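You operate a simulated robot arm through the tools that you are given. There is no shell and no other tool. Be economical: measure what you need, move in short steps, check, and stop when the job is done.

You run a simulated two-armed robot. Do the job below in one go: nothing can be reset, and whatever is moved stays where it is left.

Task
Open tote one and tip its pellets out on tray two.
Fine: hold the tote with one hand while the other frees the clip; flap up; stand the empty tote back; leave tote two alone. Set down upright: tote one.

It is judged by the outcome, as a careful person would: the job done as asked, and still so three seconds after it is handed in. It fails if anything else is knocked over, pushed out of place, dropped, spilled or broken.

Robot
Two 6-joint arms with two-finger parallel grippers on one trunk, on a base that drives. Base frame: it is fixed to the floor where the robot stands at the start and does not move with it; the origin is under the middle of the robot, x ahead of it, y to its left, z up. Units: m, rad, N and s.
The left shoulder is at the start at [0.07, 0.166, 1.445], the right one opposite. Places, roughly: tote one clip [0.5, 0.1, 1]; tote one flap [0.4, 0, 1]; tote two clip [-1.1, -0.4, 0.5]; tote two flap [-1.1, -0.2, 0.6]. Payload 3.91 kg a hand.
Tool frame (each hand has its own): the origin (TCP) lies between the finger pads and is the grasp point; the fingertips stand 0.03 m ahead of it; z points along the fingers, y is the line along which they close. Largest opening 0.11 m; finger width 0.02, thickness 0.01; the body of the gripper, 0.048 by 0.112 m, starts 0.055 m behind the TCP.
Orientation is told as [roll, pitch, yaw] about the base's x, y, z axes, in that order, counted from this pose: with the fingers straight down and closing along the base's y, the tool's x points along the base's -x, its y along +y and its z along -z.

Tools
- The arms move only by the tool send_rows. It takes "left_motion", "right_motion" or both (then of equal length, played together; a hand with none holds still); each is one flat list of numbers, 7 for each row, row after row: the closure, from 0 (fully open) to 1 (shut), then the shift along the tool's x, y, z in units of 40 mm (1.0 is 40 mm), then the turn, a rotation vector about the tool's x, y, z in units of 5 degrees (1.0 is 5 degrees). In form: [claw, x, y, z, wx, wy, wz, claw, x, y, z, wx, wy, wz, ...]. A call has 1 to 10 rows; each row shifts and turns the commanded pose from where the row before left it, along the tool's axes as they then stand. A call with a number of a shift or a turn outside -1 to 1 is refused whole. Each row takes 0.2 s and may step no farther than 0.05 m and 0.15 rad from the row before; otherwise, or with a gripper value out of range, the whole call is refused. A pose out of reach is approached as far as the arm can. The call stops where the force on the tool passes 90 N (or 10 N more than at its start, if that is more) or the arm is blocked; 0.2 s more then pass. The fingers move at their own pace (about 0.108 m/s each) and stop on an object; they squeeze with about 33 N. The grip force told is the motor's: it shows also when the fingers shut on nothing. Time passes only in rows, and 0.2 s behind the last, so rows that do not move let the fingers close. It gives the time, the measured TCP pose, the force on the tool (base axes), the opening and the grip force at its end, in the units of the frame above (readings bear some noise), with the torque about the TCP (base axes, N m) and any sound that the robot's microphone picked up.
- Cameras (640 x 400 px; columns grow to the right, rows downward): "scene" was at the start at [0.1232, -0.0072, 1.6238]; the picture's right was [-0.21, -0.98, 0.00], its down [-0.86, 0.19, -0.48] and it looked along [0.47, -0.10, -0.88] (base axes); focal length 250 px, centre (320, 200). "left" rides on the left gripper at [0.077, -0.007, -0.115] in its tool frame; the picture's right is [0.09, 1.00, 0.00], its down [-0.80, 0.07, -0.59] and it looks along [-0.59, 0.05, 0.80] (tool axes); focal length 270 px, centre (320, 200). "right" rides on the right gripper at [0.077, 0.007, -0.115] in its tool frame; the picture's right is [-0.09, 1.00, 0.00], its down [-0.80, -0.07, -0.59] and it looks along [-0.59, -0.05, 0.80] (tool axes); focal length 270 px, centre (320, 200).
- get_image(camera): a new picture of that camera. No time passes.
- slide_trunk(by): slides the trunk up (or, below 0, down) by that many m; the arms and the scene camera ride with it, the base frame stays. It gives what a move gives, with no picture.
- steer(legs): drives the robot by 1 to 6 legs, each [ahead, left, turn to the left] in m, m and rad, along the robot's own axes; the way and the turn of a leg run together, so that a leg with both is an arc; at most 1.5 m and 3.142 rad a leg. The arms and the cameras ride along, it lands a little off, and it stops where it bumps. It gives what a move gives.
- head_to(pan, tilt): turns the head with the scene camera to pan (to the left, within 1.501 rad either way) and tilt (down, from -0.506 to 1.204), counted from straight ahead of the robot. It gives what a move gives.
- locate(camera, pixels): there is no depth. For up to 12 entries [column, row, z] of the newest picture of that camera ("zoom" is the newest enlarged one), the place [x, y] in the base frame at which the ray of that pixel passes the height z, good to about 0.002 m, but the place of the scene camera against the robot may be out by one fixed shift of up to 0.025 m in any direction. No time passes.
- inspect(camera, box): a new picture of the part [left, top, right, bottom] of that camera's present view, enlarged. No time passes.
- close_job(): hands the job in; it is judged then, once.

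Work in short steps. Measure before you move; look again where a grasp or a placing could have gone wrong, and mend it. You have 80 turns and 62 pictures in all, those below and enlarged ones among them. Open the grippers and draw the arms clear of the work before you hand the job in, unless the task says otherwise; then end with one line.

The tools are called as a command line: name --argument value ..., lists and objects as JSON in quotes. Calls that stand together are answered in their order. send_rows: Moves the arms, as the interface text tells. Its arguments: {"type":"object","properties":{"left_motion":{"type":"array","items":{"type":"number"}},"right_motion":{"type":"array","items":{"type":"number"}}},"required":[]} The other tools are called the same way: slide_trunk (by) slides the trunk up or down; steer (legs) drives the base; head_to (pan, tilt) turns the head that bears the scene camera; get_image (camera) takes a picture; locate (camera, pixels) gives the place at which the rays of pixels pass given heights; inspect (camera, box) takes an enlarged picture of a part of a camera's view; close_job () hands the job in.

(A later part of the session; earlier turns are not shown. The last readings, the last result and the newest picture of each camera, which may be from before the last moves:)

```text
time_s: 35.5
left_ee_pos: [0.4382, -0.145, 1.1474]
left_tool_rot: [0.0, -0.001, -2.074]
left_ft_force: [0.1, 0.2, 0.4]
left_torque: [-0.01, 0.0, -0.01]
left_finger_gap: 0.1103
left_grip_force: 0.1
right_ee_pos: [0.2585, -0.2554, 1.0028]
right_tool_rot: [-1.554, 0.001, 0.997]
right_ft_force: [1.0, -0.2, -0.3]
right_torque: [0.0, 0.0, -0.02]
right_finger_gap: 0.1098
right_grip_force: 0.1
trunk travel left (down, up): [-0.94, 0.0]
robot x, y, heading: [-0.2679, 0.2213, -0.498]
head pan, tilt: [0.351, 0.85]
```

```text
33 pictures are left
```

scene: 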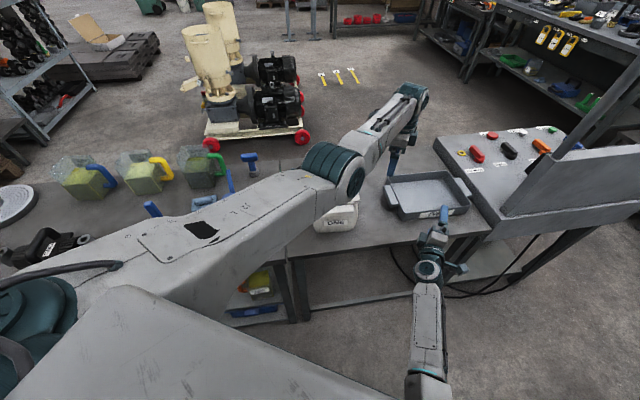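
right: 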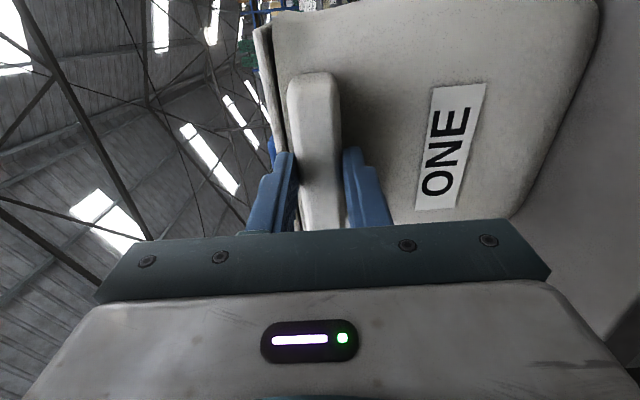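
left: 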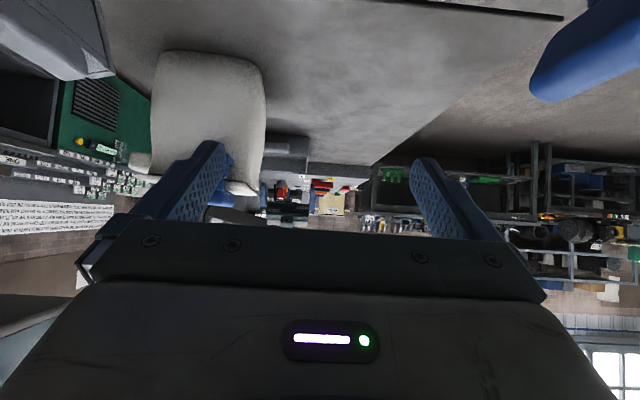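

The left arm currently crosses in front of the right arm's destination. So I first bring the left hand over the clip at (0.47, 0.085, 1.15), yaw −1.64 to match the tote.

send_rows --left_motion '[0, 0, 0, 0, 0, 0, -1, 0, 0, 0, 0, 0, 0, -1, 0, 0, 0, 0, 0, 0, -1, 0, 0, 0, 0, 0, 0, -1, 0, 0, 0, 0, 0, 0, -1]'

send_rows --left_motion '[0, 0.95, 0.1, 0, 0, 0, 0, 0, 0.95, 0.1, 0, 0, 0, 0, 0, 0.95, 0.1, 0, 0, 0, 0, 0, 0.95, 0.1, 0, 0, 0, 0, 0, 0.95, 0.1, 0, 0, 0, 0, 0, 0.95, 0, 0, 0, 0, 0]'

get_image --camera "left"

```text
time_s: 36.6
left_ee_pos: [0.438, -0.1458, 1.1475]
left_tool_rot: [0.0, -0.003, -1.637]
left_ft_force: [-0.8, 0.6, 0.3]
left_torque: [-0.02, 0.03, 0.01]
left_finger_gap: 0.1101
left_grip_force: 0.0
right_ee_pos: [0.2574, -0.2537, 1.0022]
right_tool_rot: [-1.554, 0.001, 0.998]
right_ft_force: [-0.2, -0.6, -0.5]
right_torque: [-0.01, 0.01, 0.03]
right_finger_gap: 0.11
right_grip_force: 0.1
trunk travel left (down, up): [-0.94, 0.0]
robot x, y, heading: [-0.2713, 0.2179, -0.505]
head pan, tilt: [0.351, 0.85]
```

```text
time_s: 38.0
left_ee_pos: [0.484, 0.076, 1.1384]
left_tool_rot: [0.001, -0.005, -1.639]
left_ft_force: [-0.3, 0.2, -0.9]
left_torque: [-0.02, 0.01, 0.0]
left_finger_gap: 0.1098
left_grip_force: 0.0
left hand out of reach, approached as far as the arm can: row 6
right_ee_pos: [0.258, -0.2542, 1.0021]
right_tool_rot: [-1.554, 0.002, 0.996]
right_ft_force: [-0.4, 0.3, -0.3]
right_torque: [0.0, 0.0, -0.02]
right_finger_gap: 0.11
right_grip_force: 0.1
trunk travel left (down, up): [-0.94, 0.0]
robot x, y, heading: [-0.2729, 0.2228, -0.499]
head pan, tilt: [0.351, 0.85]
```

```text
32 pictures are left
```

left: 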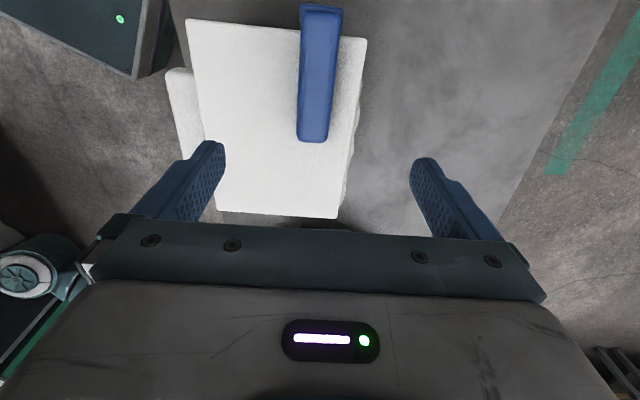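

The left camera sees the bar at columns 300–343, rows 3–142. I locate it and the flap corners precisely with this accurate camera.

locate --camera "left" --pixels '[[297, 138, 1.04], [328, 140, 1.04], [301, 8, 1.04], [342, 10, 1.04], [186, 20, 1.025], [367, 40, 1.025], [217, 211, 1.025], [336, 218, 1.025]]'

inspect --camera "left" --box '[260, 0, 400, 90]'

```text
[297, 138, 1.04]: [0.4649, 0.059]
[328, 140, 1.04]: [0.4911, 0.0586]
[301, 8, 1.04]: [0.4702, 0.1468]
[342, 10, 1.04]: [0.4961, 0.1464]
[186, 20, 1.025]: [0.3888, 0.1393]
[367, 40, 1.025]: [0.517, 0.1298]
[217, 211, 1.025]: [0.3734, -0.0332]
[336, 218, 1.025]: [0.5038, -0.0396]
```

```text
4.44 times, centred on (330, 45) of left
```

zoom: 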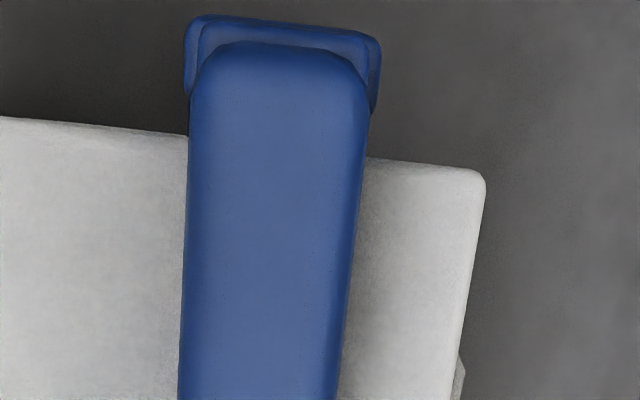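

Bar: 26 mm wide, centre x≈0.478, y 0.059–0.145. Now the right hand: pull back, yaw to face the tote, and slide left to the front of the handle.

send_rows --right_motion '[0, 0, 0, -0.75, 0, 0, 0, 0, 0, 0, -0.75, 0, 0, 0, 0, 0, 0, 0, 0, -0.96, 0, 0, 0, 0, 0, 0, -0.96, 0, 0, 0, 0, 0, 0, -0.96, 0, 0, 0, 0, 0, 0, -0.96, 0, 0, 0, 0, 0, 0, -0.96, 0, 0, 0, 0, 0, 0, -0.96, 0]'

send_rows --right_motion '[0, -0.9, 0, 0, 0, 0, 0, 0, -0.95, 0, 0, 0, 0, 0, 0, -0.95, 0, 0, 0, 0, 0, 0, -0.95, 0, 0, 0, 0, 0, 0, -0.95, 0, 0, 0, 0, 0, 0, -0.95, 0, 0, 0, 0, 0, 0, -0.95, 0, 0, 0, 0, 0]'

get_image --camera "right"

```text
time_s: 39.9
left_ee_pos: [0.4811, 0.0755, 1.1383]
left_tool_rot: [0.003, -0.001, -1.637]
left_ft_force: [-0.2, 0.5, 0.1]
left_torque: [-0.02, -0.03, -0.02]
left_finger_gap: 0.1099
left_grip_force: 0.0
right_ee_pos: [0.2052, -0.2239, 1.0071]
right_tool_rot: [-1.588, 0.004, 1.346]
right_ft_force: [0.0, 0.7, -0.3]
right_torque: [0.01, 0.0, -0.01]
right_finger_gap: 0.1104
right_grip_force: 0.1
right hand out of reach, approached as far as the arm can: row 4, 5
trunk travel left (down, up): [-0.94, 0.0]
robot x, y, heading: [-0.2697, 0.2211, -0.502]
head pan, tilt: [0.351, 0.85]
```

```text
time_s: 41.0
left_ee_pos: [0.4828, 0.0745, 1.1391]
left_tool_rot: [0.001, -0.003, -1.639]
left_ft_force: [0.0, 0.5, 1.1]
left_torque: [0.02, 0.02, 0.01]
left_finger_gap: 0.11
left_grip_force: 0.0
right_ee_pos: [0.2164, -0.1312, 0.9793]
right_tool_rot: [-1.559, 0.161, 1.361]
right_ft_force: [0.6, 0.3, 0.5]
right_torque: [-0.02, 0.0, 0.01]
right_finger_gap: 0.1099
right_grip_force: 0.0
right hand out of reach, approached as far as the arm can: row 5
trunk travel left (down, up): [-0.94, 0.0]
robot x, y, heading: [-0.2704, 0.2194, -0.504]
head pan, tilt: [0.351, 0.85]
stopped in row 5 (right hand): the arm was blocked; the commanded pose is now the measured one
```

```text
30 pictures are left
```

right: 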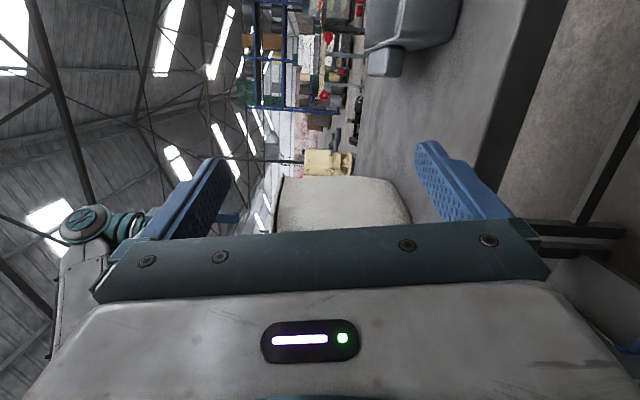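

The right shoulder pan limit explains all the blocks: it can only swing ~6° inward at this radius. Standing further left and turned more, at R≈(−0.12, 0.48) and heading −0.8, satisfies both arms. I restore the right pose and drive there.

send_rows --right_motion '[0, 0.6, -0.3, -0.4, 0, 0, 0, 0, 0.4, -0.3, 0, 0, 0, 0.6, 0, 0, 0, 0, 0, 0, 0.9, 0, 0, 0, 0, 0, 0, 0.3]'

steer --legs '[[0, 0, -0.3], [-0.084, 0.287, 0]]'

head_to --pan 0.5 --tilt 0.9

get_image --camera "scene"

```text
time_s: 42.0
left_ee_pos: [0.4827, 0.0741, 1.1389]
left_tool_rot: [0.001, -0.003, -1.637]
left_ft_force: [0.2, 0.1, -0.8]
left_torque: [0.0, 0.02, -0.01]
left_finger_gap: 0.1101
left_grip_force: 0.1
right_ee_pos: [0.1936, -0.1612, 1.0093]
right_tool_rot: [-1.562, 0.003, 1.36]
right_ft_force: [-0.4, 0.3, -0.9]
right_torque: [-0.01, 0.02, -0.01]
right_finger_gap: 0.1099
right_grip_force: 0.0
trunk travel left (down, up): [-0.94, 0.0]
robot x, y, heading: [-0.27, 0.22, -0.504]
head pan, tilt: [0.351, 0.85]
```

```text
time_s: 45.0
left_ee_pos: [0.5511, 0.1182, 1.139]
left_tool_rot: [0.001, -0.001, -1.932]
left_ft_force: [-0.8, 0.2, -0.3]
left_torque: [0.0, 0.0, 0.01]
left_finger_gap: 0.1099
left_grip_force: 0.1
right_ee_pos: [0.2085, -0.0232, 1.0078]
right_tool_rot: [-1.563, 0.001, 1.064]
right_ft_force: [0.0, 0.2, -1.2]
right_torque: [-0.02, -0.02, 0.02]
right_finger_gap: 0.1099
right_grip_force: 0.0
trunk travel left (down, up): [-0.94, 0.0]
robot x, y, heading: [-0.1237, 0.4746, -0.796]
head pan, tilt: [0.351, 0.85]
```

```text
time_s: 45.7
left_ee_pos: [0.5531, 0.1205, 1.1393]
left_tool_rot: [0.003, -0.002, -1.932]
left_ft_force: [0.1, 1.3, -0.1]
left_torque: [0.03, -0.02, -0.02]
left_finger_gap: 0.1101
left_grip_force: 0.1
right_ee_pos: [0.2084, -0.0223, 1.0086]
right_tool_rot: [-1.562, 0.001, 1.064]
right_ft_force: [-0.2, 0.6, 0.7]
right_torque: [0.0, 0.01, -0.02]
right_finger_gap: 0.11
right_grip_force: 0.2
trunk travel left (down, up): [-0.94, 0.0]
robot x, y, heading: [-0.1208, 0.4817, -0.799]
head pan, tilt: [0.499, 0.901]
```

```text
29 pictures are left
```

scene: 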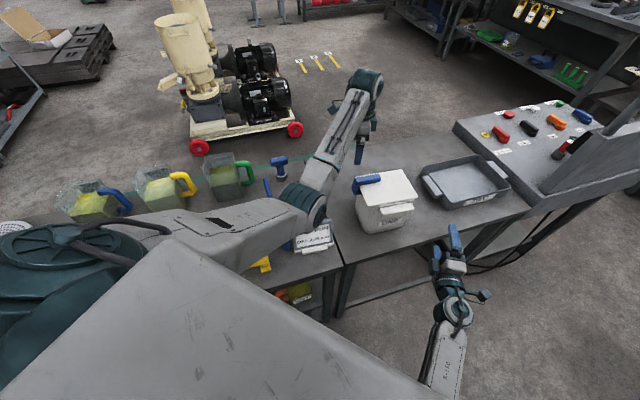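

Now the right hand: yaw 25° to face the tote, shift 64 mm left to y≈0.042, and check pose before advancing.

send_rows --right_motion '[0, 0, 0, 0, 0, -1, 0, 0, 0, 0, 0, 0, -1, 0, 0, 0, 0, 0, 0, -1, 0, 0, 0, 0, 0, 0, -1, 0, 0, 0, 0, 0, 0, -1, 0, 0, -0.8, 0.1, 0, 0, 0, 0, 0, -0.8, 0.1, 0, 0, 0, 0]'

get_image --camera "right"

```text
time_s: 47.3
left_ee_pos: [0.5547, 0.122, 1.1396]
left_tool_rot: [0.002, -0.003, -1.934]
left_ft_force: [-0.2, 0.1, -0.1]
left_torque: [-0.01, 0.02, 0.0]
left_finger_gap: 0.1099
left_grip_force: 0.1
right_ee_pos: [0.2133, 0.0451, 1.0025]
right_tool_rot: [-1.561, 0.001, 1.501]
right_ft_force: [0.0, 1.1, 0.8]
right_torque: [-0.02, -0.01, -0.05]
right_finger_gap: 0.1101
right_grip_force: 0.1
trunk travel left (down, up): [-0.94, 0.0]
robot x, y, heading: [-0.1226, 0.4794, -0.8]
head pan, tilt: [0.499, 0.901]
```

```text
28 pictures are left
```

right: 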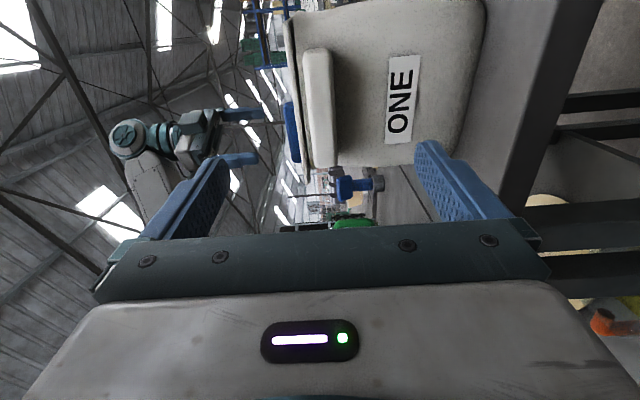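

Reachable now, and the view matches the earlier pre-grasp. I advance 0.12 m and close on the handle as before.

send_rows --right_motion '[0, -0.1, 0.07, 0.75, 0, 0, 0, 0, 0, 0, 0.75, 0, 0, 0, 0, 0, 0, 0.75, 0, 0, 0, 0, 0, 0, 0.75, 0, 0, 0, 0.5, 0, 0, 0, 0, 0, 0, 1, 0, 0, 0, 0, 0, 0, 1, 0, 0, 0, 0, 0, 0, 1, 0, 0, 0, 0, 0, 0]'

get_image --camera "right"

```text
time_s: 49.1
left_ee_pos: [0.5502, 0.122, 1.1415]
left_tool_rot: [0.006, -0.004, -1.934]
left_ft_force: [-0.4, 0.0, -0.7]
left_torque: [-0.02, 0.01, 0.02]
left_finger_gap: 0.1101
left_grip_force: 0.1
right_ee_pos: [0.3273, 0.035, 1.0008]
right_tool_rot: [-1.562, 0.01, 1.5]
right_ft_force: [-2.0, 1.9, 30.7]
right_torque: [0.6, -1.07, 0.07]
right_finger_gap: 0.0256
right_grip_force: 32.4
trunk travel left (down, up): [-0.94, 0.0]
robot x, y, heading: [-0.125, 0.4791, -0.8]
head pan, tilt: [0.499, 0.901]
```

```text
27 pictures are left
```

right: 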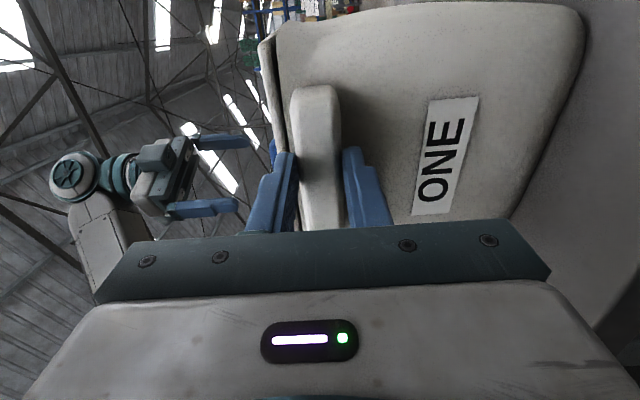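

Gripped, but there's a 30 N vertical preload, so I ease the right hand 3 mm up. Meanwhile the left hand yaws to the bar's axis and moves over its inner end at (0.479, 0.08).

send_rows --right_motion '[1, 0, -0.04, 0, 0, 0, 0, 1, 0, -0.04, 0, 0, 0, 0, 1, 0, 0, 0, 0, 0, 0, 1, 0, 0, 0, 0, 0, 0, 1, 0, 0, 0, 0, 0, 0, 1, 0, 0, 0, 0, 0, 0, 1, 0, 0, 0, 0, 0, 0]' --left_motion '[0, 0, 0, 0, 0, 0, -0.85, 0, 0, 0, 0, 0, 0, -0.85, 0, 0, 0, 0, 0, 0, -0.85, 0, 0, 0, 0, 0, 0, -0.85, 0.3, -0.5, -0.9, 0, 0, 0, 0, 0.3, -0.65, -0.86, 0.5, 0, 0, 0, 0.3, 0, 0, 0.5, 0, 0, 0]'

get_image --camera "left"

```text
time_s: 50.7
left_ee_pos: [0.4823, 0.0751, 1.0947]
left_tool_rot: [0.005, -0.005, -1.636]
left_ft_force: [-0.7, -0.4, 0.2]
left_torque: [0.01, 0.0, -0.02]
left_finger_gap: 0.0769
left_grip_force: 0.0
left hand out of reach, approached as far as the arm can: row 5
right_ee_pos: [0.3281, 0.0336, 0.9997]
right_tool_rot: [-1.556, 0.013, 1.497]
right_ft_force: [2.4, 3.6, 19.4]
right_torque: [0.32, -0.97, 0.44]
right_finger_gap: 0.0261
right_grip_force: 32.5
trunk travel left (down, up): [-0.94, 0.0]
robot x, y, heading: [-0.1236, 0.4782, -0.795]
head pan, tilt: [0.499, 0.901]
```

```text
26 pictures are left
```

left: 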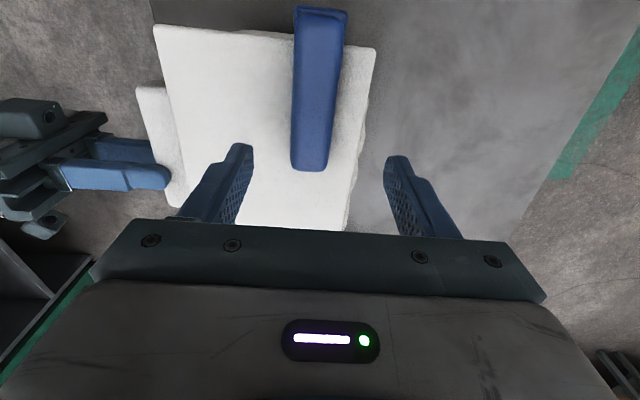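

I locate the bar's inner end and sides from this closer view.

locate --camera "left" --pixels '[[292, 165, 1.04], [327, 167, 1.04], [295, 15, 1.04], [346, 15, 1.04], [375, 47, 1.025], [152, 27, 1.025]]'

```text
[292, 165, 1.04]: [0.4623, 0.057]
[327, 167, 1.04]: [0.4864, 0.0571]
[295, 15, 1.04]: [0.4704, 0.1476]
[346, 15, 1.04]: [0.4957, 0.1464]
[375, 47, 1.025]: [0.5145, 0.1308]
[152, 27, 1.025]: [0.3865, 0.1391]
```

Bar centre at y=0.085 is x≈0.477. I shift there and descend about 35 mm to bring the fingertips just above the flap, then close on the bar.

send_rows --left_motion '[0.4, 0.25, -0.14, 0.3, 0, 0, 0, 0.4, 0, 0, 0.3, 0, 0, 0, 0.4, 0, 0, 0.25, 0, 0, 0, 0.8, 0, 0, 0, 0, 0, 0, 1, 0, 0, 0, 0, 0, 0, 1, 0, 0, 0, 0, 0, 0]'

get_image --camera "left"

```text
time_s: 52.1
left_ee_pos: [0.4766, 0.0828, 1.0614]
left_tool_rot: [0.001, -0.005, -1.637]
left_ft_force: [-22.1, 2.9, 3.0]
left_torque: [0.02, 0.36, -0.44]
left_finger_gap: 0.025
left_grip_force: 33.1
right_ee_pos: [0.3266, 0.0338, 1.0009]
right_tool_rot: [-1.557, 0.012, 1.498]
right_ft_force: [29.2, -4.8, 28.4]
right_torque: [0.42, -0.78, -0.73]
right_finger_gap: 0.0261
right_grip_force: 32.4
trunk travel left (down, up): [-0.94, 0.0]
robot x, y, heading: [-0.1234, 0.4799, -0.804]
head pan, tilt: [0.499, 0.901]
```

```text
25 pictures are left
```

left: 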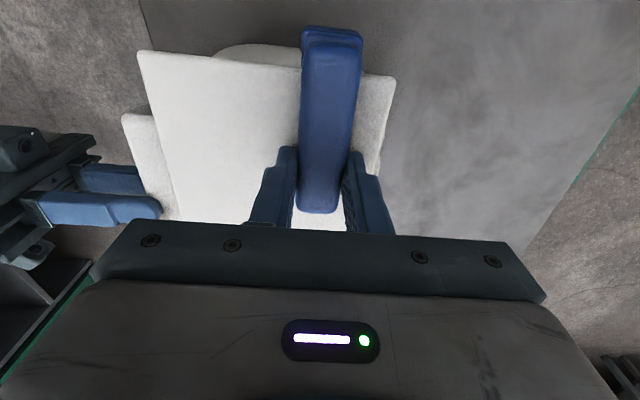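

Bar gripped (25 mm). I try the likely release motion: swing its inner end up about the left end, with an arc of 5°, then 5° more, watching force and sound.

send_rows --left_motion '[1, 0.057, 0, -0.135, 0, -1, 0, 1, 0.045, 0, -0.14, 0, -1, 0]'

```text
time_s: 52.7
left_ee_pos: [0.4777, 0.0898, 1.0706]
left_tool_rot: [0.001, -0.18, -1.637]
left_ft_force: [-20.5, 10.9, 0.2]
left_torque: [0.34, 0.52, -0.85]
left_finger_gap: 0.0252
left_grip_force: 33.5
right_ee_pos: [0.3281, 0.0333, 0.9993]
right_tool_rot: [-1.556, 0.012, 1.498]
right_ft_force: [20.8, -8.0, 28.7]
right_torque: [0.54, -0.69, -0.97]
right_finger_gap: 0.0262
right_grip_force: 32.5
trunk travel left (down, up): [-0.94, 0.0]
robot x, y, heading: [-0.1246, 0.4775, -0.8]
head pan, tilt: [0.499, 0.901]
```

Little resistance, so the bar appears to swing. I continue the arc by another 25° and look.

send_rows --left_motion '[1, 0.07, 0, -0.135, 0, -1, 0, 1, 0.07, 0, -0.135, 0, -1, 0, 1, 0.07, 0, -0.135, 0, -1, 0, 1, 0.07, 0, -0.135, 0, -1, 0, 1, 0.07, 0, -0.135, 0, -1, 0]'

get_image --camera "left"

inspect --camera "scene" --box '[330, 150, 450, 250]'

```text
time_s: 53.9
left_ee_pos: [0.4805, 0.1118, 1.0909]
left_tool_rot: [0.004, -0.614, -1.638]
left_ft_force: [-8.6, 5.5, -12.8]
left_torque: [-0.06, 0.14, -1.01]
left_finger_gap: 0.0256
left_grip_force: 32.9
right_ee_pos: [0.3262, 0.0334, 1.0007]
right_tool_rot: [-1.558, 0.009, 1.497]
right_ft_force: [-0.7, -6.0, 30.9]
right_torque: [0.81, -1.08, -1.09]
right_finger_gap: 0.0261
right_grip_force: 33.1
trunk travel left (down, up): [-0.94, 0.0]
robot x, y, heading: [-0.1224, 0.4792, -0.795]
head pan, tilt: [0.499, 0.901]
```

```text
24 pictures are left
```

left: 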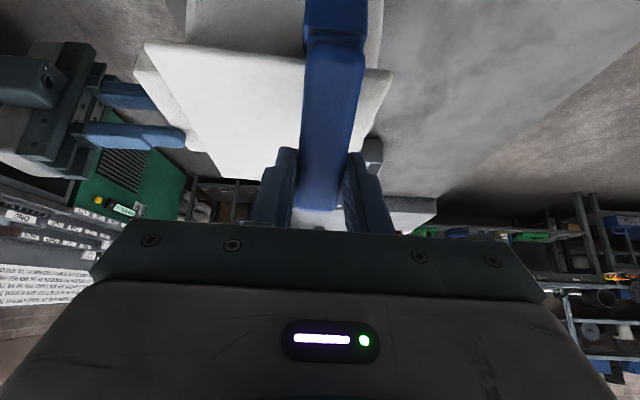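

```text
4.00 times, centred on (390, 200) of scene
```

zoom: 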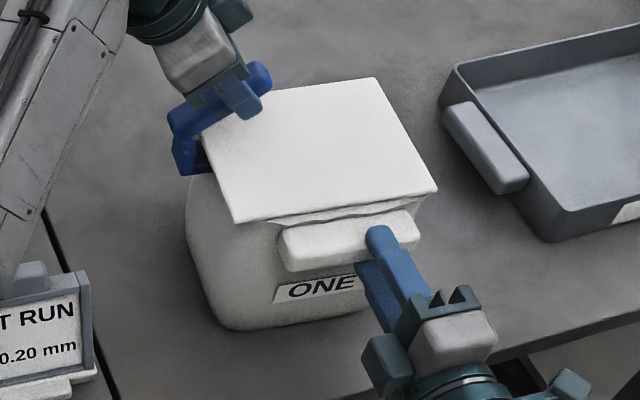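

The bar is swinging up off the flap as hoped (now ~35°). I continue the same arc another 45°.

send_rows --left_motion '[1, 0.065, 0, -0.135, 0, -1, 0, 1, 0.065, 0, -0.135, 0, -1, 0, 1, 0.065, 0, -0.135, 0, -1, 0, 1, 0.065, 0, -0.135, 0, -1, 0, 1, 0.065, 0, -0.135, 0, -1, 0]'

send_rows --left_motion '[1, 0.065, 0, -0.135, 0, -1, 0, 1, 0.065, 0, -0.135, 0, -1, 0, 1, 0.065, 0, -0.135, 0, -1, 0, 1, 0.065, 0, -0.135, 0, -1, 0]'

inspect --camera "scene" --box '[330, 150, 450, 250]'

```text
time_s: 55.1
left_ee_pos: [0.48, 0.1395, 1.1004]
left_tool_rot: [0.007, -1.052, -1.642]
left_ft_force: [1.7, 6.5, -16.6]
left_torque: [0.59, -0.41, -0.91]
left_finger_gap: 0.0261
left_grip_force: 33.1
right_ee_pos: [0.3258, 0.0339, 0.9994]
right_tool_rot: [-1.556, 0.011, 1.498]
right_ft_force: [-10.0, -6.0, 29.1]
right_torque: [0.88, -1.27, -0.59]
right_finger_gap: 0.0265
right_grip_force: 32.4
trunk travel left (down, up): [-0.94, 0.0]
robot x, y, heading: [-0.1218, 0.4807, -0.793]
head pan, tilt: [0.499, 0.901]
```

```text
time_s: 56.1
left_ee_pos: [0.4825, 0.1639, 1.0987]
left_tool_rot: [0.012, -1.399, -1.649]
left_ft_force: [-4.6, -2.2, -22.4]
left_torque: [0.41, -0.58, -0.91]
left_finger_gap: 0.0265
left_grip_force: 33.6
right_ee_pos: [0.3268, 0.0322, 1.0008]
right_tool_rot: [-1.56, 0.01, 1.498]
right_ft_force: [-5.8, 0.0, 34.1]
right_torque: [0.79, -1.23, -0.1]
right_finger_gap: 0.0265
right_grip_force: 33.3
trunk travel left (down, up): [-0.94, 0.0]
robot x, y, heading: [-0.1239, 0.4733, -0.799]
head pan, tilt: [0.499, 0.901]
```

```text
4.00 times, centred on (390, 200) of scene
```

zoom: 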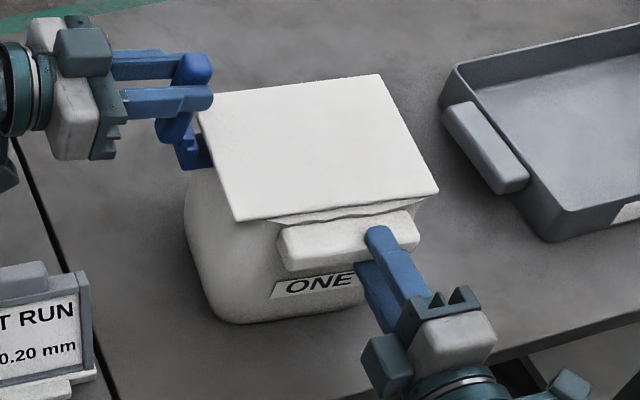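

The bar now stands vertical, clear of the flap. I push it ~20° further over, release, and back the left hand straight out.

send_rows --left_motion '[1, 0.065, 0, -0.12, 0, -1, 0, 1, 0.065, 0, -0.12, 0, -1, 0, 1, 0.065, 0, -0.12, 0, -1, 0, 1, 0.065, 0, -0.12, 0, -1, 0, 0.4, 0, 0, 0, 0, 0, 0, 0.4, 0, 0, 0, 0, 0, 0, 0.4, 0, 0, -0.8, 0, 0, 0, 0.4, 0, 0, -0.8, 0, 0, 0]'

inspect --camera "scene" --box '[330, 150, 450, 250]'

get_image --camera "left"

```text
time_s: 57.9
left_ee_pos: [0.4897, 0.248, 1.0799]
left_tool_rot: [3.127, -1.389, 1.518]
left_ft_force: [0.0, 0.6, -0.1]
left_torque: [-0.03, 0.01, 0.0]
left_finger_gap: 0.0659
left_grip_force: 0.1
right_ee_pos: [0.3267, 0.0368, 0.9986]
right_tool_rot: [-1.554, 0.01, 1.5]
right_ft_force: [1.2, 11.6, 19.8]
right_torque: [0.35, -0.91, 0.48]
right_finger_gap: 0.0263
right_grip_force: 32.9
trunk travel left (down, up): [-0.94, 0.0]
robot x, y, heading: [-0.1198, 0.4797, -0.806]
head pan, tilt: [0.499, 0.901]
```

```text
4.00 times, centred on (390, 200) of scene
```

zoom: 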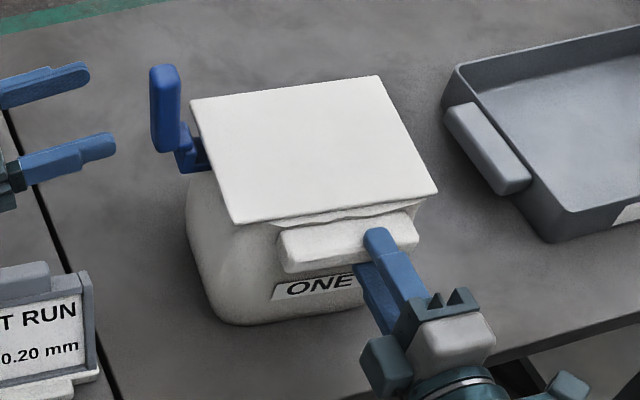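

```text
20 pictures are left
```

left: 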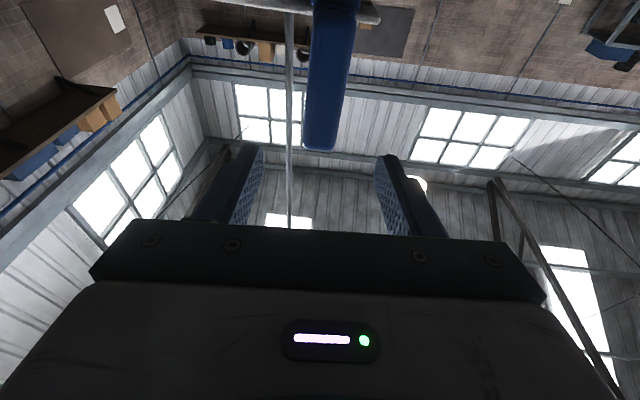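

The clip stays open by itself. Next is lifting the flap by its left overhang. First I check that the "TEST RUN" sign (zoom (80,272) top, (92,372) base) won't foul the left hand, and locate the flap's left edge.

locate --camera "scene" --pixels '[[333, 243, 0.842], [330, 218, 0.86], [330, 218, 0.88], [330, 218, 0.9], [330, 218, 0.92], [330, 218, 0.95], [317, 215, 0.92], [348.7, 205.5, 1.025], [337.5, 176, 1.025], [357, 203, 1.01]]'

inspect --camera "scene" --box '[260, 160, 400, 260]'

```text
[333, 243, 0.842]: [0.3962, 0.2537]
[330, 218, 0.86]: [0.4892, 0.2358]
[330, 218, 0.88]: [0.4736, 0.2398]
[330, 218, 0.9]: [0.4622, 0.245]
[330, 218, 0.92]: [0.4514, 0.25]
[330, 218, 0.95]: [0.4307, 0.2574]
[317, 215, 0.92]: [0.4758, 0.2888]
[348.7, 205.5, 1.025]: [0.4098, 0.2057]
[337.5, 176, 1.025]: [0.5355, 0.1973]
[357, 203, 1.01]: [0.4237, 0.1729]
```

```text
4.00 times, centred on (330, 210) of scene
```

zoom: 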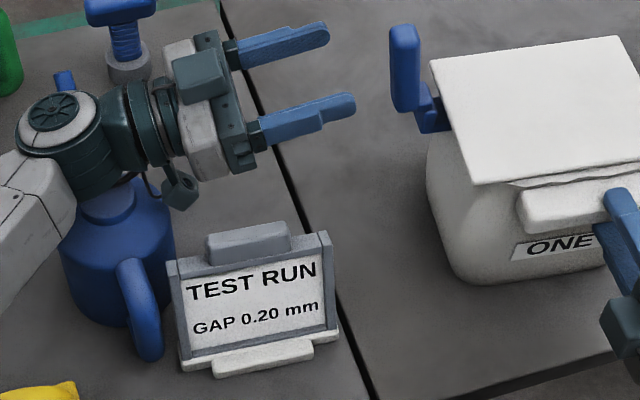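

The sign top (~z 0.95 at x≈0.43, y≥0.25) would foul the camera slung below the hand. So I roll the left hand 90°, which puts the camera on the far side and lets the fingers pinch the flap edge vertically, and pitch it ~15° down.

send_rows --left_motion '[0.4, 0, 0, 0, 0, 1, 0, 0.4, 0, 0, 0, 0, 1, 0, 0.4, 0, 0, 0, 0, 1, 0, 0.4, 0, 0, 0, 0, 1, 0, 0.4, 0, 0, 0, 0, 1, 0, 0.4, 0, 0, 0, 0, 0, 1, 0.4, 0, 0, 0, 0, 0, 1, 0.4, 0, 0, 0, 0, 0, 1, 0.4, 0, 0, 0, 0, 0, 1, 0.4, 0, 0, 0, 0, 0, 1]'

send_rows --left_motion '[0.4, 0, 0, 0, 0, 0, 1, 0.4, 0, 0, 0, 0, 0, 1, 0.4, 0, 0, 0, 0, 0, 1, 0.4, 0, 0, 0, 0, 0, 1, 0.4, 0, 0, 0, 0, 0, 1, 0.4, 0, 0, 0, 0, 0, 1, 0.4, 0, 0, 0, 0, 0, 1, 0.4, 0, 0, 0, 0, 0, 1, 0.4, 0, 0, 0, 0, 0, 1, 0.4, 0, 0, 0, 0, 0, 1]'

send_rows --left_motion '[0.4, 0, 0, 0, 0, 0, 1, 0.4, 0, 0, 0, 0, 0, 1, 0.4, 0, 0, 0, 0, 0, 1]'

get_image --camera "left"

```text
time_s: 60.1
left_ee_pos: [0.4906, 0.2457, 1.0789]
left_tool_rot: [1.02, -1.066, -2.714]
left_ft_force: [-0.4, 0.2, 0.5]
left_torque: [0.0, -0.01, 0.0]
left_finger_gap: 0.0661
left_grip_force: 0.1
right_ee_pos: [0.3267, 0.0348, 0.9984]
right_tool_rot: [-1.554, 0.01, 1.5]
right_ft_force: [0.6, 9.6, 16.5]
right_torque: [0.27, -0.69, 0.45]
right_finger_gap: 0.0265
right_grip_force: 33.4
trunk travel left (down, up): [-0.94, 0.0]
robot x, y, heading: [-0.1241, 0.4775, -0.795]
head pan, tilt: [0.499, 0.901]
```

```text
time_s: 62.3
left_ee_pos: [0.4894, 0.2468, 1.0786]
left_tool_rot: [1.305, -0.249, -3.139]
left_ft_force: [-0.2, 1.0, -0.3]
left_torque: [-0.01, -0.02, 0.03]
left_finger_gap: 0.0661
left_grip_force: 0.0
right_ee_pos: [0.3271, 0.0355, 0.9984]
right_tool_rot: [-1.554, 0.01, 1.499]
right_ft_force: [2.1, 7.2, 17.0]
right_torque: [0.28, -0.79, 0.37]
right_finger_gap: 0.0264
right_grip_force: 33.0
trunk travel left (down, up): [-0.94, 0.0]
robot x, y, heading: [-0.1215, 0.4766, -0.799]
head pan, tilt: [0.499, 0.901]
```

```text
time_s: 63.1
left_ee_pos: [0.4891, 0.2464, 1.0783]
left_tool_rot: [1.314, 0.003, 3.076]
left_ft_force: [-0.4, 0.2, -0.7]
left_torque: [0.01, 0.0, -0.01]
left_finger_gap: 0.0663
left_grip_force: 0.0
right_ee_pos: [0.3275, 0.0345, 0.9985]
right_tool_rot: [-1.556, 0.009, 1.501]
right_ft_force: [1.5, 7.0, 16.5]
right_torque: [0.24, -0.91, 0.27]
right_finger_gap: 0.0261
right_grip_force: 33.2
trunk travel left (down, up): [-0.94, 0.0]
robot x, y, heading: [-0.1193, 0.4764, -0.796]
head pan, tilt: [0.499, 0.901]
```

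```text
18 pictures are left
```

left: 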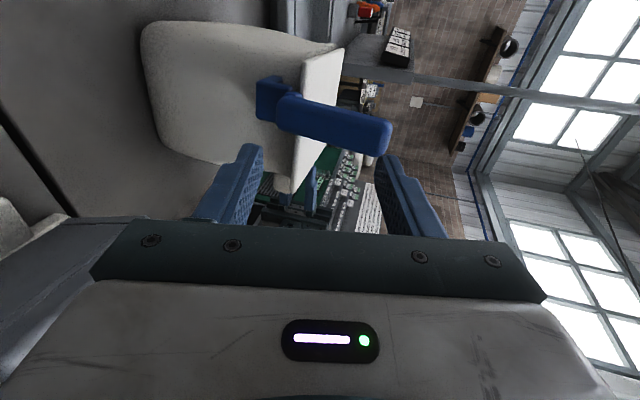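

Left camera shows the flap edge strip (cols ~300–340) and the clip block beside it. Flap top is z≈1.025 and its left edge y≈0.136. I move to a pre-pinch pose at x=0.445 with the gap narrowed to ~28 mm, then look.

send_rows --left_motion '[0.75, -0.55, 0, 0, 0, 0, 0, 0.75, -0.55, 0, 0, 0, 0, 0, 0.75, 0, -0.28, 0.6, 0, 0, 0, 0.75, 0, -0.28, 0.6, 0, 0, 0, 0.75, 0, 0, 0.6, 0, 0, 0]'

get_image --camera "left"

```text
time_s: 64.3
left_ee_pos: [0.4401, 0.1844, 1.0386]
left_tool_rot: [1.313, 0.001, 3.076]
left_ft_force: [0.7, -0.3, 0.5]
left_torque: [0.02, 0.0, -0.01]
left_finger_gap: 0.0274
left_grip_force: 0.0
right_ee_pos: [0.3276, 0.0343, 0.9993]
right_tool_rot: [-1.553, 0.009, 1.498]
right_ft_force: [0.8, 3.8, 18.7]
right_torque: [0.15, -0.83, 0.91]
right_finger_gap: 0.0264
right_grip_force: 33.5
trunk travel left (down, up): [-0.94, 0.0]
robot x, y, heading: [-0.125, 0.4758, -0.794]
head pan, tilt: [0.499, 0.901]
```

```text
17 pictures are left
```

left: 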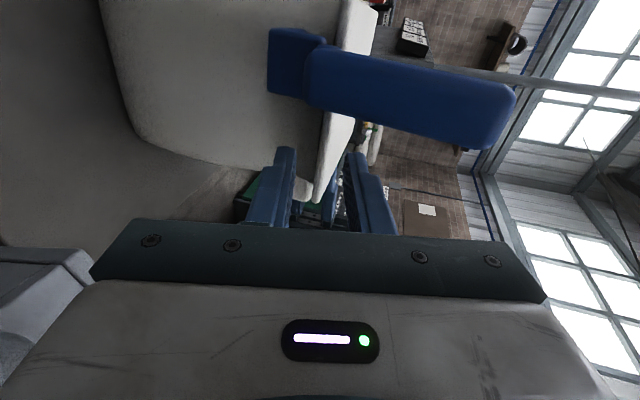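

Fingers straddle the flap edge line. By geometry the flap lies within ±10 mm of the tool axis against a ±13.7 mm gap. I advance 33 mm and close.

send_rows --left_motion '[0.75, 0, 0, 0.28, 0, 0, 0, 0.75, 0, 0, 0.28, 0, 0, 0, 0.75, 0, 0, 0.27, 0, 0, 0, 1, 0, 0, 0, 0, 0, 0, 1, 0, 0, 0, 0, 0, 0]'

get_image --camera "left"

```text
time_s: 65.5
left_ee_pos: [0.4385, 0.1517, 1.0333]
left_tool_rot: [1.318, 0.006, 3.074]
left_ft_force: [-1.5, -1.5, 14.6]
left_torque: [-0.85, -0.6, -0.17]
left_finger_gap: 0.0096
left_grip_force: 33.4
right_ee_pos: [0.3277, 0.0344, 0.9996]
right_tool_rot: [-1.555, 0.01, 1.5]
right_ft_force: [11.3, 2.9, 16.3]
right_torque: [0.29, -0.65, -0.17]
right_finger_gap: 0.0262
right_grip_force: 33.3
trunk travel left (down, up): [-0.94, 0.0]
robot x, y, heading: [-0.1234, 0.4762, -0.801]
head pan, tilt: [0.499, 0.901]
```

```text
16 pictures are left
```

left: 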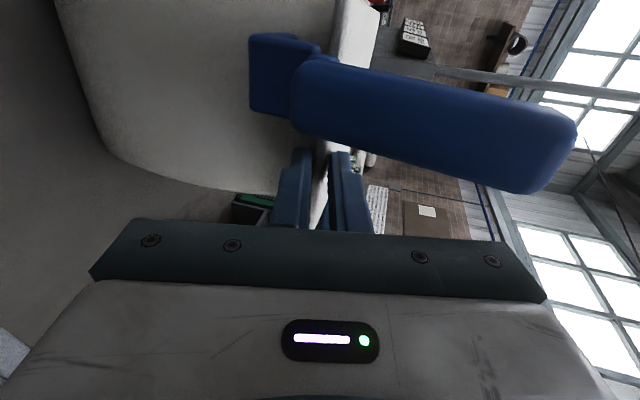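

Flap edge pinched (9.6 mm). I lift it 10° on an arc about the supposed hinge at the right edge (y≈−0.036) and check the forces.

send_rows --left_motion '[1, 0, 0.405, -0.078, 1, 0, 0, 1, 0, 0.405, -0.078, 1, 0, 0]'

```text
time_s: 66.1
left_ee_pos: [0.4373, 0.1499, 1.0621]
left_tool_rot: [1.138, 0.0, 3.076]
left_ft_force: [-3.6, -10.6, -0.1]
left_torque: [-0.59, -0.62, -0.2]
left_finger_gap: 0.0097
left_grip_force: 32.9
right_ee_pos: [0.3269, 0.0344, 0.9995]
right_tool_rot: [-1.557, 0.011, 1.5]
right_ft_force: [8.3, 10.7, 23.2]
right_torque: [0.1, -0.91, 0.85]
right_finger_gap: 0.0263
right_grip_force: 33.2
trunk travel left (down, up): [-0.94, 0.0]
robot x, y, heading: [-0.1201, 0.4767, -0.798]
head pan, tilt: [0.499, 0.901]
```

Low forces: the hinge guess is right. I continue 50° more along the arc.

send_rows --left_motion '[1, 0, 0.405, -0.065, 1, 0, 0, 1, 0, 0.405, -0.065, 1, 0, 0, 1, 0, 0.405, -0.065, 1, 0, 0, 1, 0, 0.405, -0.065, 1, 0, 0, 1, 0, 0.405, -0.065, 1, 0, 0]'

send_rows --left_motion '[1, 0, 0.405, -0.07, 1, 0, 0, 1, 0, 0.405, -0.07, 1, 0, 0, 1, 0, 0.405, -0.07, 1, 0, 0, 1, 0, 0.405, -0.07, 1, 0, 0, 1, 0, 0.405, -0.07, 1, 0, 0]'

inspect --camera "scene" --box '[310, 120, 470, 240]'

```text
time_s: 67.3
left_ee_pos: [0.4366, 0.1159, 1.1373]
left_tool_rot: [0.702, 0.0, 3.076]
left_ft_force: [-17.0, 1.2, 3.0]
left_torque: [-0.5, 0.05, -1.1]
left_finger_gap: 0.0094
left_grip_force: 33.0
right_ee_pos: [0.3292, 0.035, 0.9998]
right_tool_rot: [-1.555, 0.013, 1.499]
right_ft_force: [30.8, -2.1, 25.9]
right_torque: [0.38, -0.91, -0.33]
right_finger_gap: 0.0261
right_grip_force: 32.9
trunk travel left (down, up): [-0.94, 0.0]
robot x, y, heading: [-0.1208, 0.4788, -0.794]
head pan, tilt: [0.499, 0.901]
```

```text
time_s: 68.5
left_ee_pos: [0.4324, 0.052, 1.1886]
left_tool_rot: [0.269, 0.007, 3.076]
left_ft_force: [-9.8, 14.5, 28.4]
left_torque: [-0.21, 0.15, -0.8]
left_finger_gap: 0.0096
left_grip_force: 33.4
right_ee_pos: [0.3275, 0.0358, 0.9994]
right_tool_rot: [-1.553, 0.012, 1.497]
right_ft_force: [31.5, -18.7, 16.0]
right_torque: [0.7, -0.57, -0.36]
right_finger_gap: 0.0261
right_grip_force: 32.5
trunk travel left (down, up): [-0.94, 0.0]
robot x, y, heading: [-0.1257, 0.4779, -0.8]
head pan, tilt: [0.499, 0.901]
```

```text
3.33 times, centred on (390, 180) of scene
```

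zoom: 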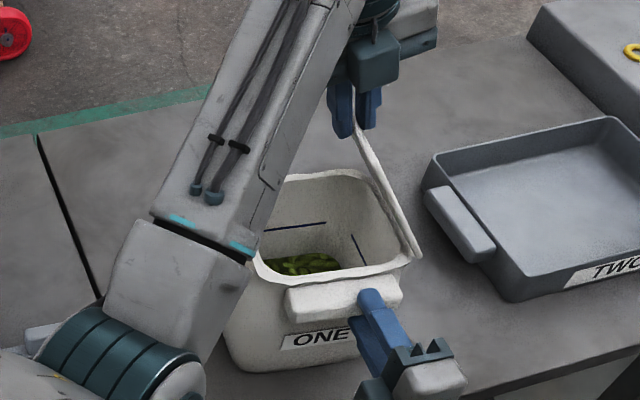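

The flap is up about 60° and the pellets (green, low in the tote) are visible. The hinge is on the right. I keep the arc going past vertical, slightly more outward.

send_rows --left_motion '[1, 0, 0.4, -0.12, 1, 0, 0, 1, 0, 0.4, -0.12, 1, 0, 0, 1, 0, 0.4, -0.12, 1, 0, 0, 1, 0, 0.4, -0.12, 1, 0, 0, 1, 0, 0.4, -0.1, 1, 0, 0]'

send_rows --left_motion '[1, 0, 0.4, -0.08, 1, 0, 0, 1, 0, 0.4, -0.08, 1, 0, 0, 1, 0, 0.4, -0.08, 1, 0, 0, 1, 0, 0.4, -0.08, 1, 0, 0]'

inspect --camera "scene" --box '[310, 120, 470, 240]'

```text
time_s: 69.7
left_ee_pos: [0.4304, -0.042, 1.2047]
left_tool_rot: [-0.177, 0.002, 3.075]
left_ft_force: [-11.1, -3.5, -5.8]
left_torque: [-0.68, 0.21, -0.47]
left_finger_gap: 0.0096
left_grip_force: 32.5
left hand out of reach, approached as far as the arm can: row 1, 2
right_ee_pos: [0.3244, 0.0302, 1.0002]
right_tool_rot: [-1.562, 0.007, 1.497]
right_ft_force: [7.0, 0.8, 34.8]
right_torque: [0.44, -0.98, 0.83]
right_finger_gap: 0.0257
right_grip_force: 32.5
trunk travel left (down, up): [-0.94, 0.0]
robot x, y, heading: [-0.1226, 0.4802, -0.803]
head pan, tilt: [0.499, 0.901]
```

```text
time_s: 70.7
left_ee_pos: [0.3988, -0.0172, 1.2089]
left_tool_rot: [-0.52, 0.009, 3.079]
left_ft_force: [13.9, -1.0, 23.7]
left_torque: [-0.39, -1.36, -0.28]
left_finger_gap: 0.0161
left_grip_force: 33.2
left hand out of reach, approached as far as the arm can: row 1, 2, 3, 4
right_ee_pos: [0.3263, 0.0342, 0.994]
right_tool_rot: [-1.549, 0.005, 1.5]
right_ft_force: [-18.9, 1.4, -14.9]
right_torque: [0.49, 0.24, -0.65]
right_finger_gap: 0.0265
right_grip_force: 32.6
trunk travel left (down, up): [-0.94, 0.0]
robot x, y, heading: [-0.1188, 0.4813, -0.797]
head pan, tilt: [0.499, 0.901]
```

```text
3.33 times, centred on (390, 180) of scene
```

zoom: 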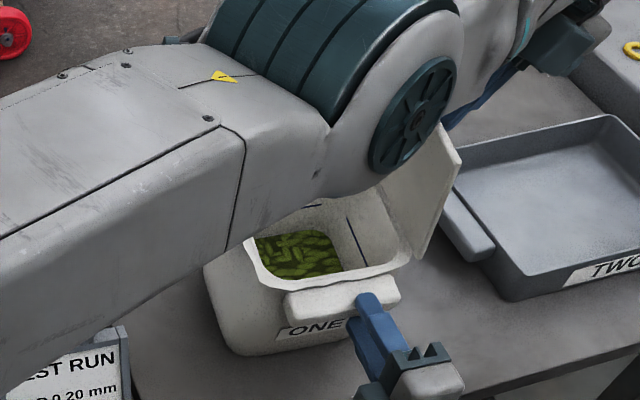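

The flap is now past vertical and leaning outward. The left arm has hit its height limit, so I open the left fingers and withdraw gently along the fingers.

send_rows --left_motion '[0.4, 0, 0, 0, 0, 0, 0, 0.4, 0, 0, 0, 0, 0, 0, 0.4, 0, 0, -0.4, 0, 0, 0, 0.4, 0, 0, -0.4, 0, 0, 0]'

get_image --camera "scene"

```text
time_s: 71.7
left_ee_pos: [0.3945, -0.0226, 1.233]
left_tool_rot: [-0.52, 0.001, 3.073]
left_ft_force: [0.0, 0.3, -0.3]
left_torque: [0.02, 0.02, 0.0]
left_finger_gap: 0.0661
left_grip_force: 0.0
left hand out of reach, approached as far as the arm can: row 3, 4
right_ee_pos: [0.3273, 0.0326, 0.9957]
right_tool_rot: [-1.551, 0.007, 1.5]
right_ft_force: [0.5, 0.2, 3.0]
right_torque: [0.48, -0.15, -0.13]
right_finger_gap: 0.0263
right_grip_force: 33.4
trunk travel left (down, up): [-0.94, 0.0]
robot x, y, heading: [-0.1213, 0.4768, -0.798]
head pan, tilt: [0.499, 0.901]
```

```text
13 pictures are left
```

scene: 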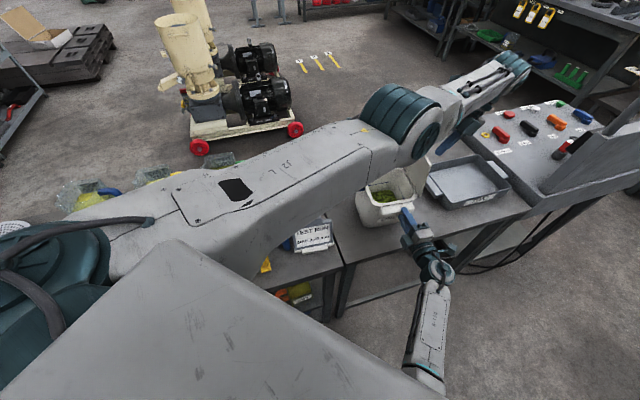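

The flap stays open on its own. I rotate the left hand back toward fingers-down so its tips move away over the flap top, and take a close look before moving it off.

send_rows --left_motion '[0.4, 0, 0, -0.3, -1, 0, 0, 0.4, 0, 0, -0.3, -1, 0, 0, 0.4, 0, 0, -0.2, -1, 0, 0, 0.4, 0, 0, 0, -1, 0, 0]'

get_image --camera "left"

```text
time_s: 72.7
left_ee_pos: [0.4121, -0.0763, 1.2582]
left_tool_rot: [-0.171, 0.0, 3.074]
left_ft_force: [-0.8, -0.3, 0.4]
left_torque: [-0.03, -0.01, -0.02]
left_finger_gap: 0.0658
left_grip_force: 0.1
left hand out of reach, approached as far as the arm can: row 1, 2, 3, 4
right_ee_pos: [0.3289, 0.0327, 0.9972]
right_tool_rot: [-1.551, 0.009, 1.499]
right_ft_force: [0.9, 0.9, -2.1]
right_torque: [0.47, 0.23, 0.05]
right_finger_gap: 0.0264
right_grip_force: 33.3
trunk travel left (down, up): [-0.94, 0.0]
robot x, y, heading: [-0.1217, 0.4793, -0.801]
head pan, tilt: [0.499, 0.901]
```

```text
12 pictures are left
```

left: 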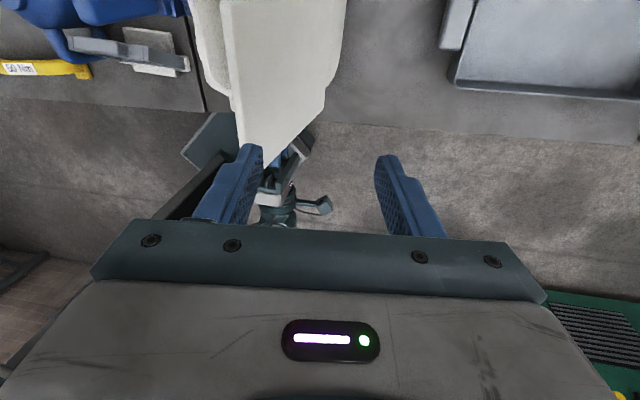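

The left hand is clear above the flap (tips ~1.23, flap top ~1.19). I move it off to the left and far side, while the right hand regrips the handle 9 mm deeper now the flap no longer limits it.

send_rows --left_motion '[0.4, 0.25, -0.9, 0, 0, 0, 0, 0.4, 0.25, -0.9, 0, 0, 0, 0, 0.4, 0.25, -0.9, 0, 0, 0, 0, 0.4, 0.25, -0.9, 0, 0, 0, 0, 0.4, 0.25, -0.9, 0, 0, 0, 0, 0.4, 0.25, -0.9, 0, 0, 0, 0, 0.4, 0.25, -0.9, 0, 0, 0, 0, 0.4, 0.25, -0.9, 0, 0, 0, 0]' --right_motion '[0.6, 0, 0, 0, 0, 0, 0, 0.6, 0, 0, 0, 0, 0, 0, 0.6, 0, -0.05, 0.12, 0, 0, 0, 0.6, 0, 0, 0.12, 0, 0, 0, 1, 0, 0, 0, 0, 0, 0, 1, 0, 0, 0, 0, 0, 0, 1, 0, 0, 0, 0, 0, 0, 1, 0, 0, 0, 0, 0, 0]'

inspect --camera "scene" --box '[310, 120, 510, 250]'

```text
time_s: 74.5
left_ee_pos: [0.6074, 0.0522, 1.3177]
left_tool_rot: [-0.174, 0.0, 3.076]
left_ft_force: [0.4, 0.2, 1.1]
left_torque: [-0.03, 0.02, -0.02]
left_finger_gap: 0.0661
left_grip_force: 0.1
left hand out of reach, approached as far as the arm can: row 1, 2, 3, 4, 5, 6, 7, 8
right_ee_pos: [0.3334, 0.0307, 0.9946]
right_tool_rot: [-1.543, 0.011, 1.497]
right_ft_force: [-0.1, -0.6, 0.1]
right_torque: [-0.02, 0.02, -0.04]
right_finger_gap: 0.0002
right_grip_force: 33.2
trunk travel left (down, up): [-0.94, 0.0]
robot x, y, heading: [-0.1239, 0.4778, -0.796]
head pan, tilt: [0.499, 0.901]
```

```text
3.08 times, centred on (410, 185) of scene
```

zoom: 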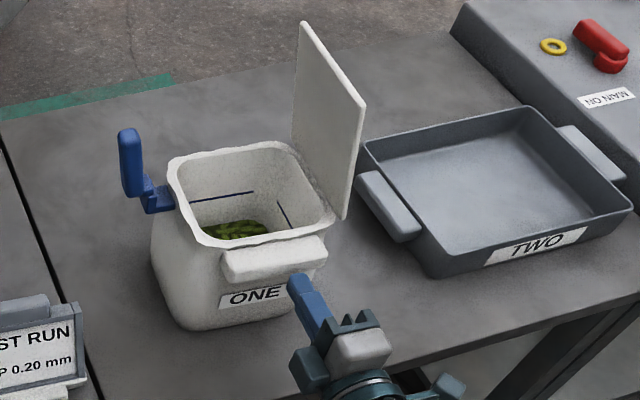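

The right fingers closed on nothing (gap 0). The tote must have settled away when released. It stands upright with flap up. I open, back off 60 mm, and look with the right camera.

send_rows --right_motion '[1, 0, 0, -0.75, 0, 0, 0, 1, 0, 0, -0.75, 0, 0, 0, 0, 0, 0, -0.75, 0, 0, 0, 0, 0, 0, 0, 0, 0, 0, 0, 0, 0, 0, 0, 0, 0]'

get_image --camera "right"

```text
time_s: 75.7
left_ee_pos: [0.6069, 0.0516, 1.318]
left_tool_rot: [-0.173, -0.003, 3.074]
left_ft_force: [0.3, -0.2, -0.2]
left_torque: [0.02, 0.0, -0.01]
left_finger_gap: 0.066
left_grip_force: 0.0
right_ee_pos: [0.2536, 0.0412, 1.0006]
right_tool_rot: [-1.561, -0.001, 1.5]
right_ft_force: [-0.2, 0.8, -0.4]
right_torque: [0.02, -0.01, -0.01]
right_finger_gap: 0.1099
right_grip_force: 0.1
trunk travel left (down, up): [-0.94, 0.0]
robot x, y, heading: [-0.1194, 0.4784, -0.8]
head pan, tilt: [0.499, 0.901]
```

```text
10 pictures are left
```

right: 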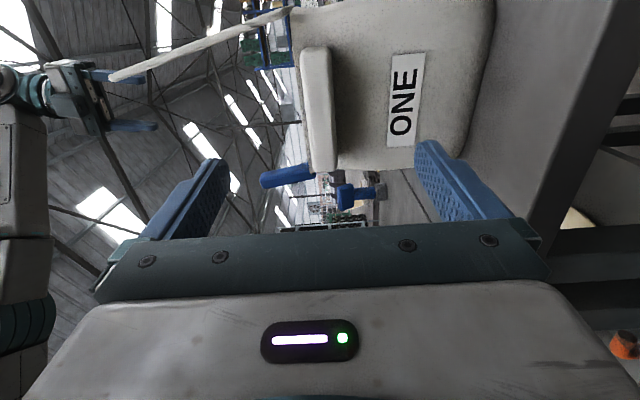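

Handle now spans rows 47–170, cols 300–337, about 0.115 m ahead and vertically centred on the tool axis. The tote slid ~25 mm away earlier. I advance 0.108 m and close.

send_rows --right_motion '[0, 0.12, 0, 0.7, 0, 0, 0, 0, 0, 0, 0.7, 0, 0, 0, 0, 0, 0, 0.7, 0, 0, 0, 0, 0, 0, 0.6, 0, 0, 0, 0.5, 0, 0, 0, 0, 0, 0, 1, 0, 0, 0, 0, 0, 0, 1, 0, 0, 0, 0, 0, 0, 1, 0, 0, 0, 0, 0, 0]'

get_image --camera "right"

```text
time_s: 77.5
left_ee_pos: [0.6006, 0.0551, 1.3241]
left_tool_rot: [-0.169, 0.005, 3.074]
left_ft_force: [1.1, -0.1, -0.3]
left_torque: [0.01, 0.01, -0.01]
left_finger_gap: 0.0658
left_grip_force: 0.0
right_ee_pos: [0.3446, 0.0235, 0.9998]
right_tool_rot: [-1.553, 0.021, 1.494]
right_ft_force: [-7.5, -0.3, 47.3]
right_torque: [0.59, -1.4, 0.05]
right_finger_gap: 0.0262
right_grip_force: 32.9
trunk travel left (down, up): [-0.94, 0.0]
robot x, y, heading: [-0.1237, 0.4812, -0.798]
head pan, tilt: [0.499, 0.901]
```

```text
9 pictures are left
```

right: 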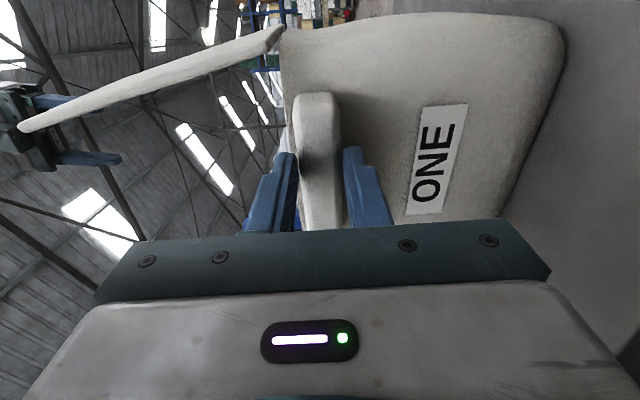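

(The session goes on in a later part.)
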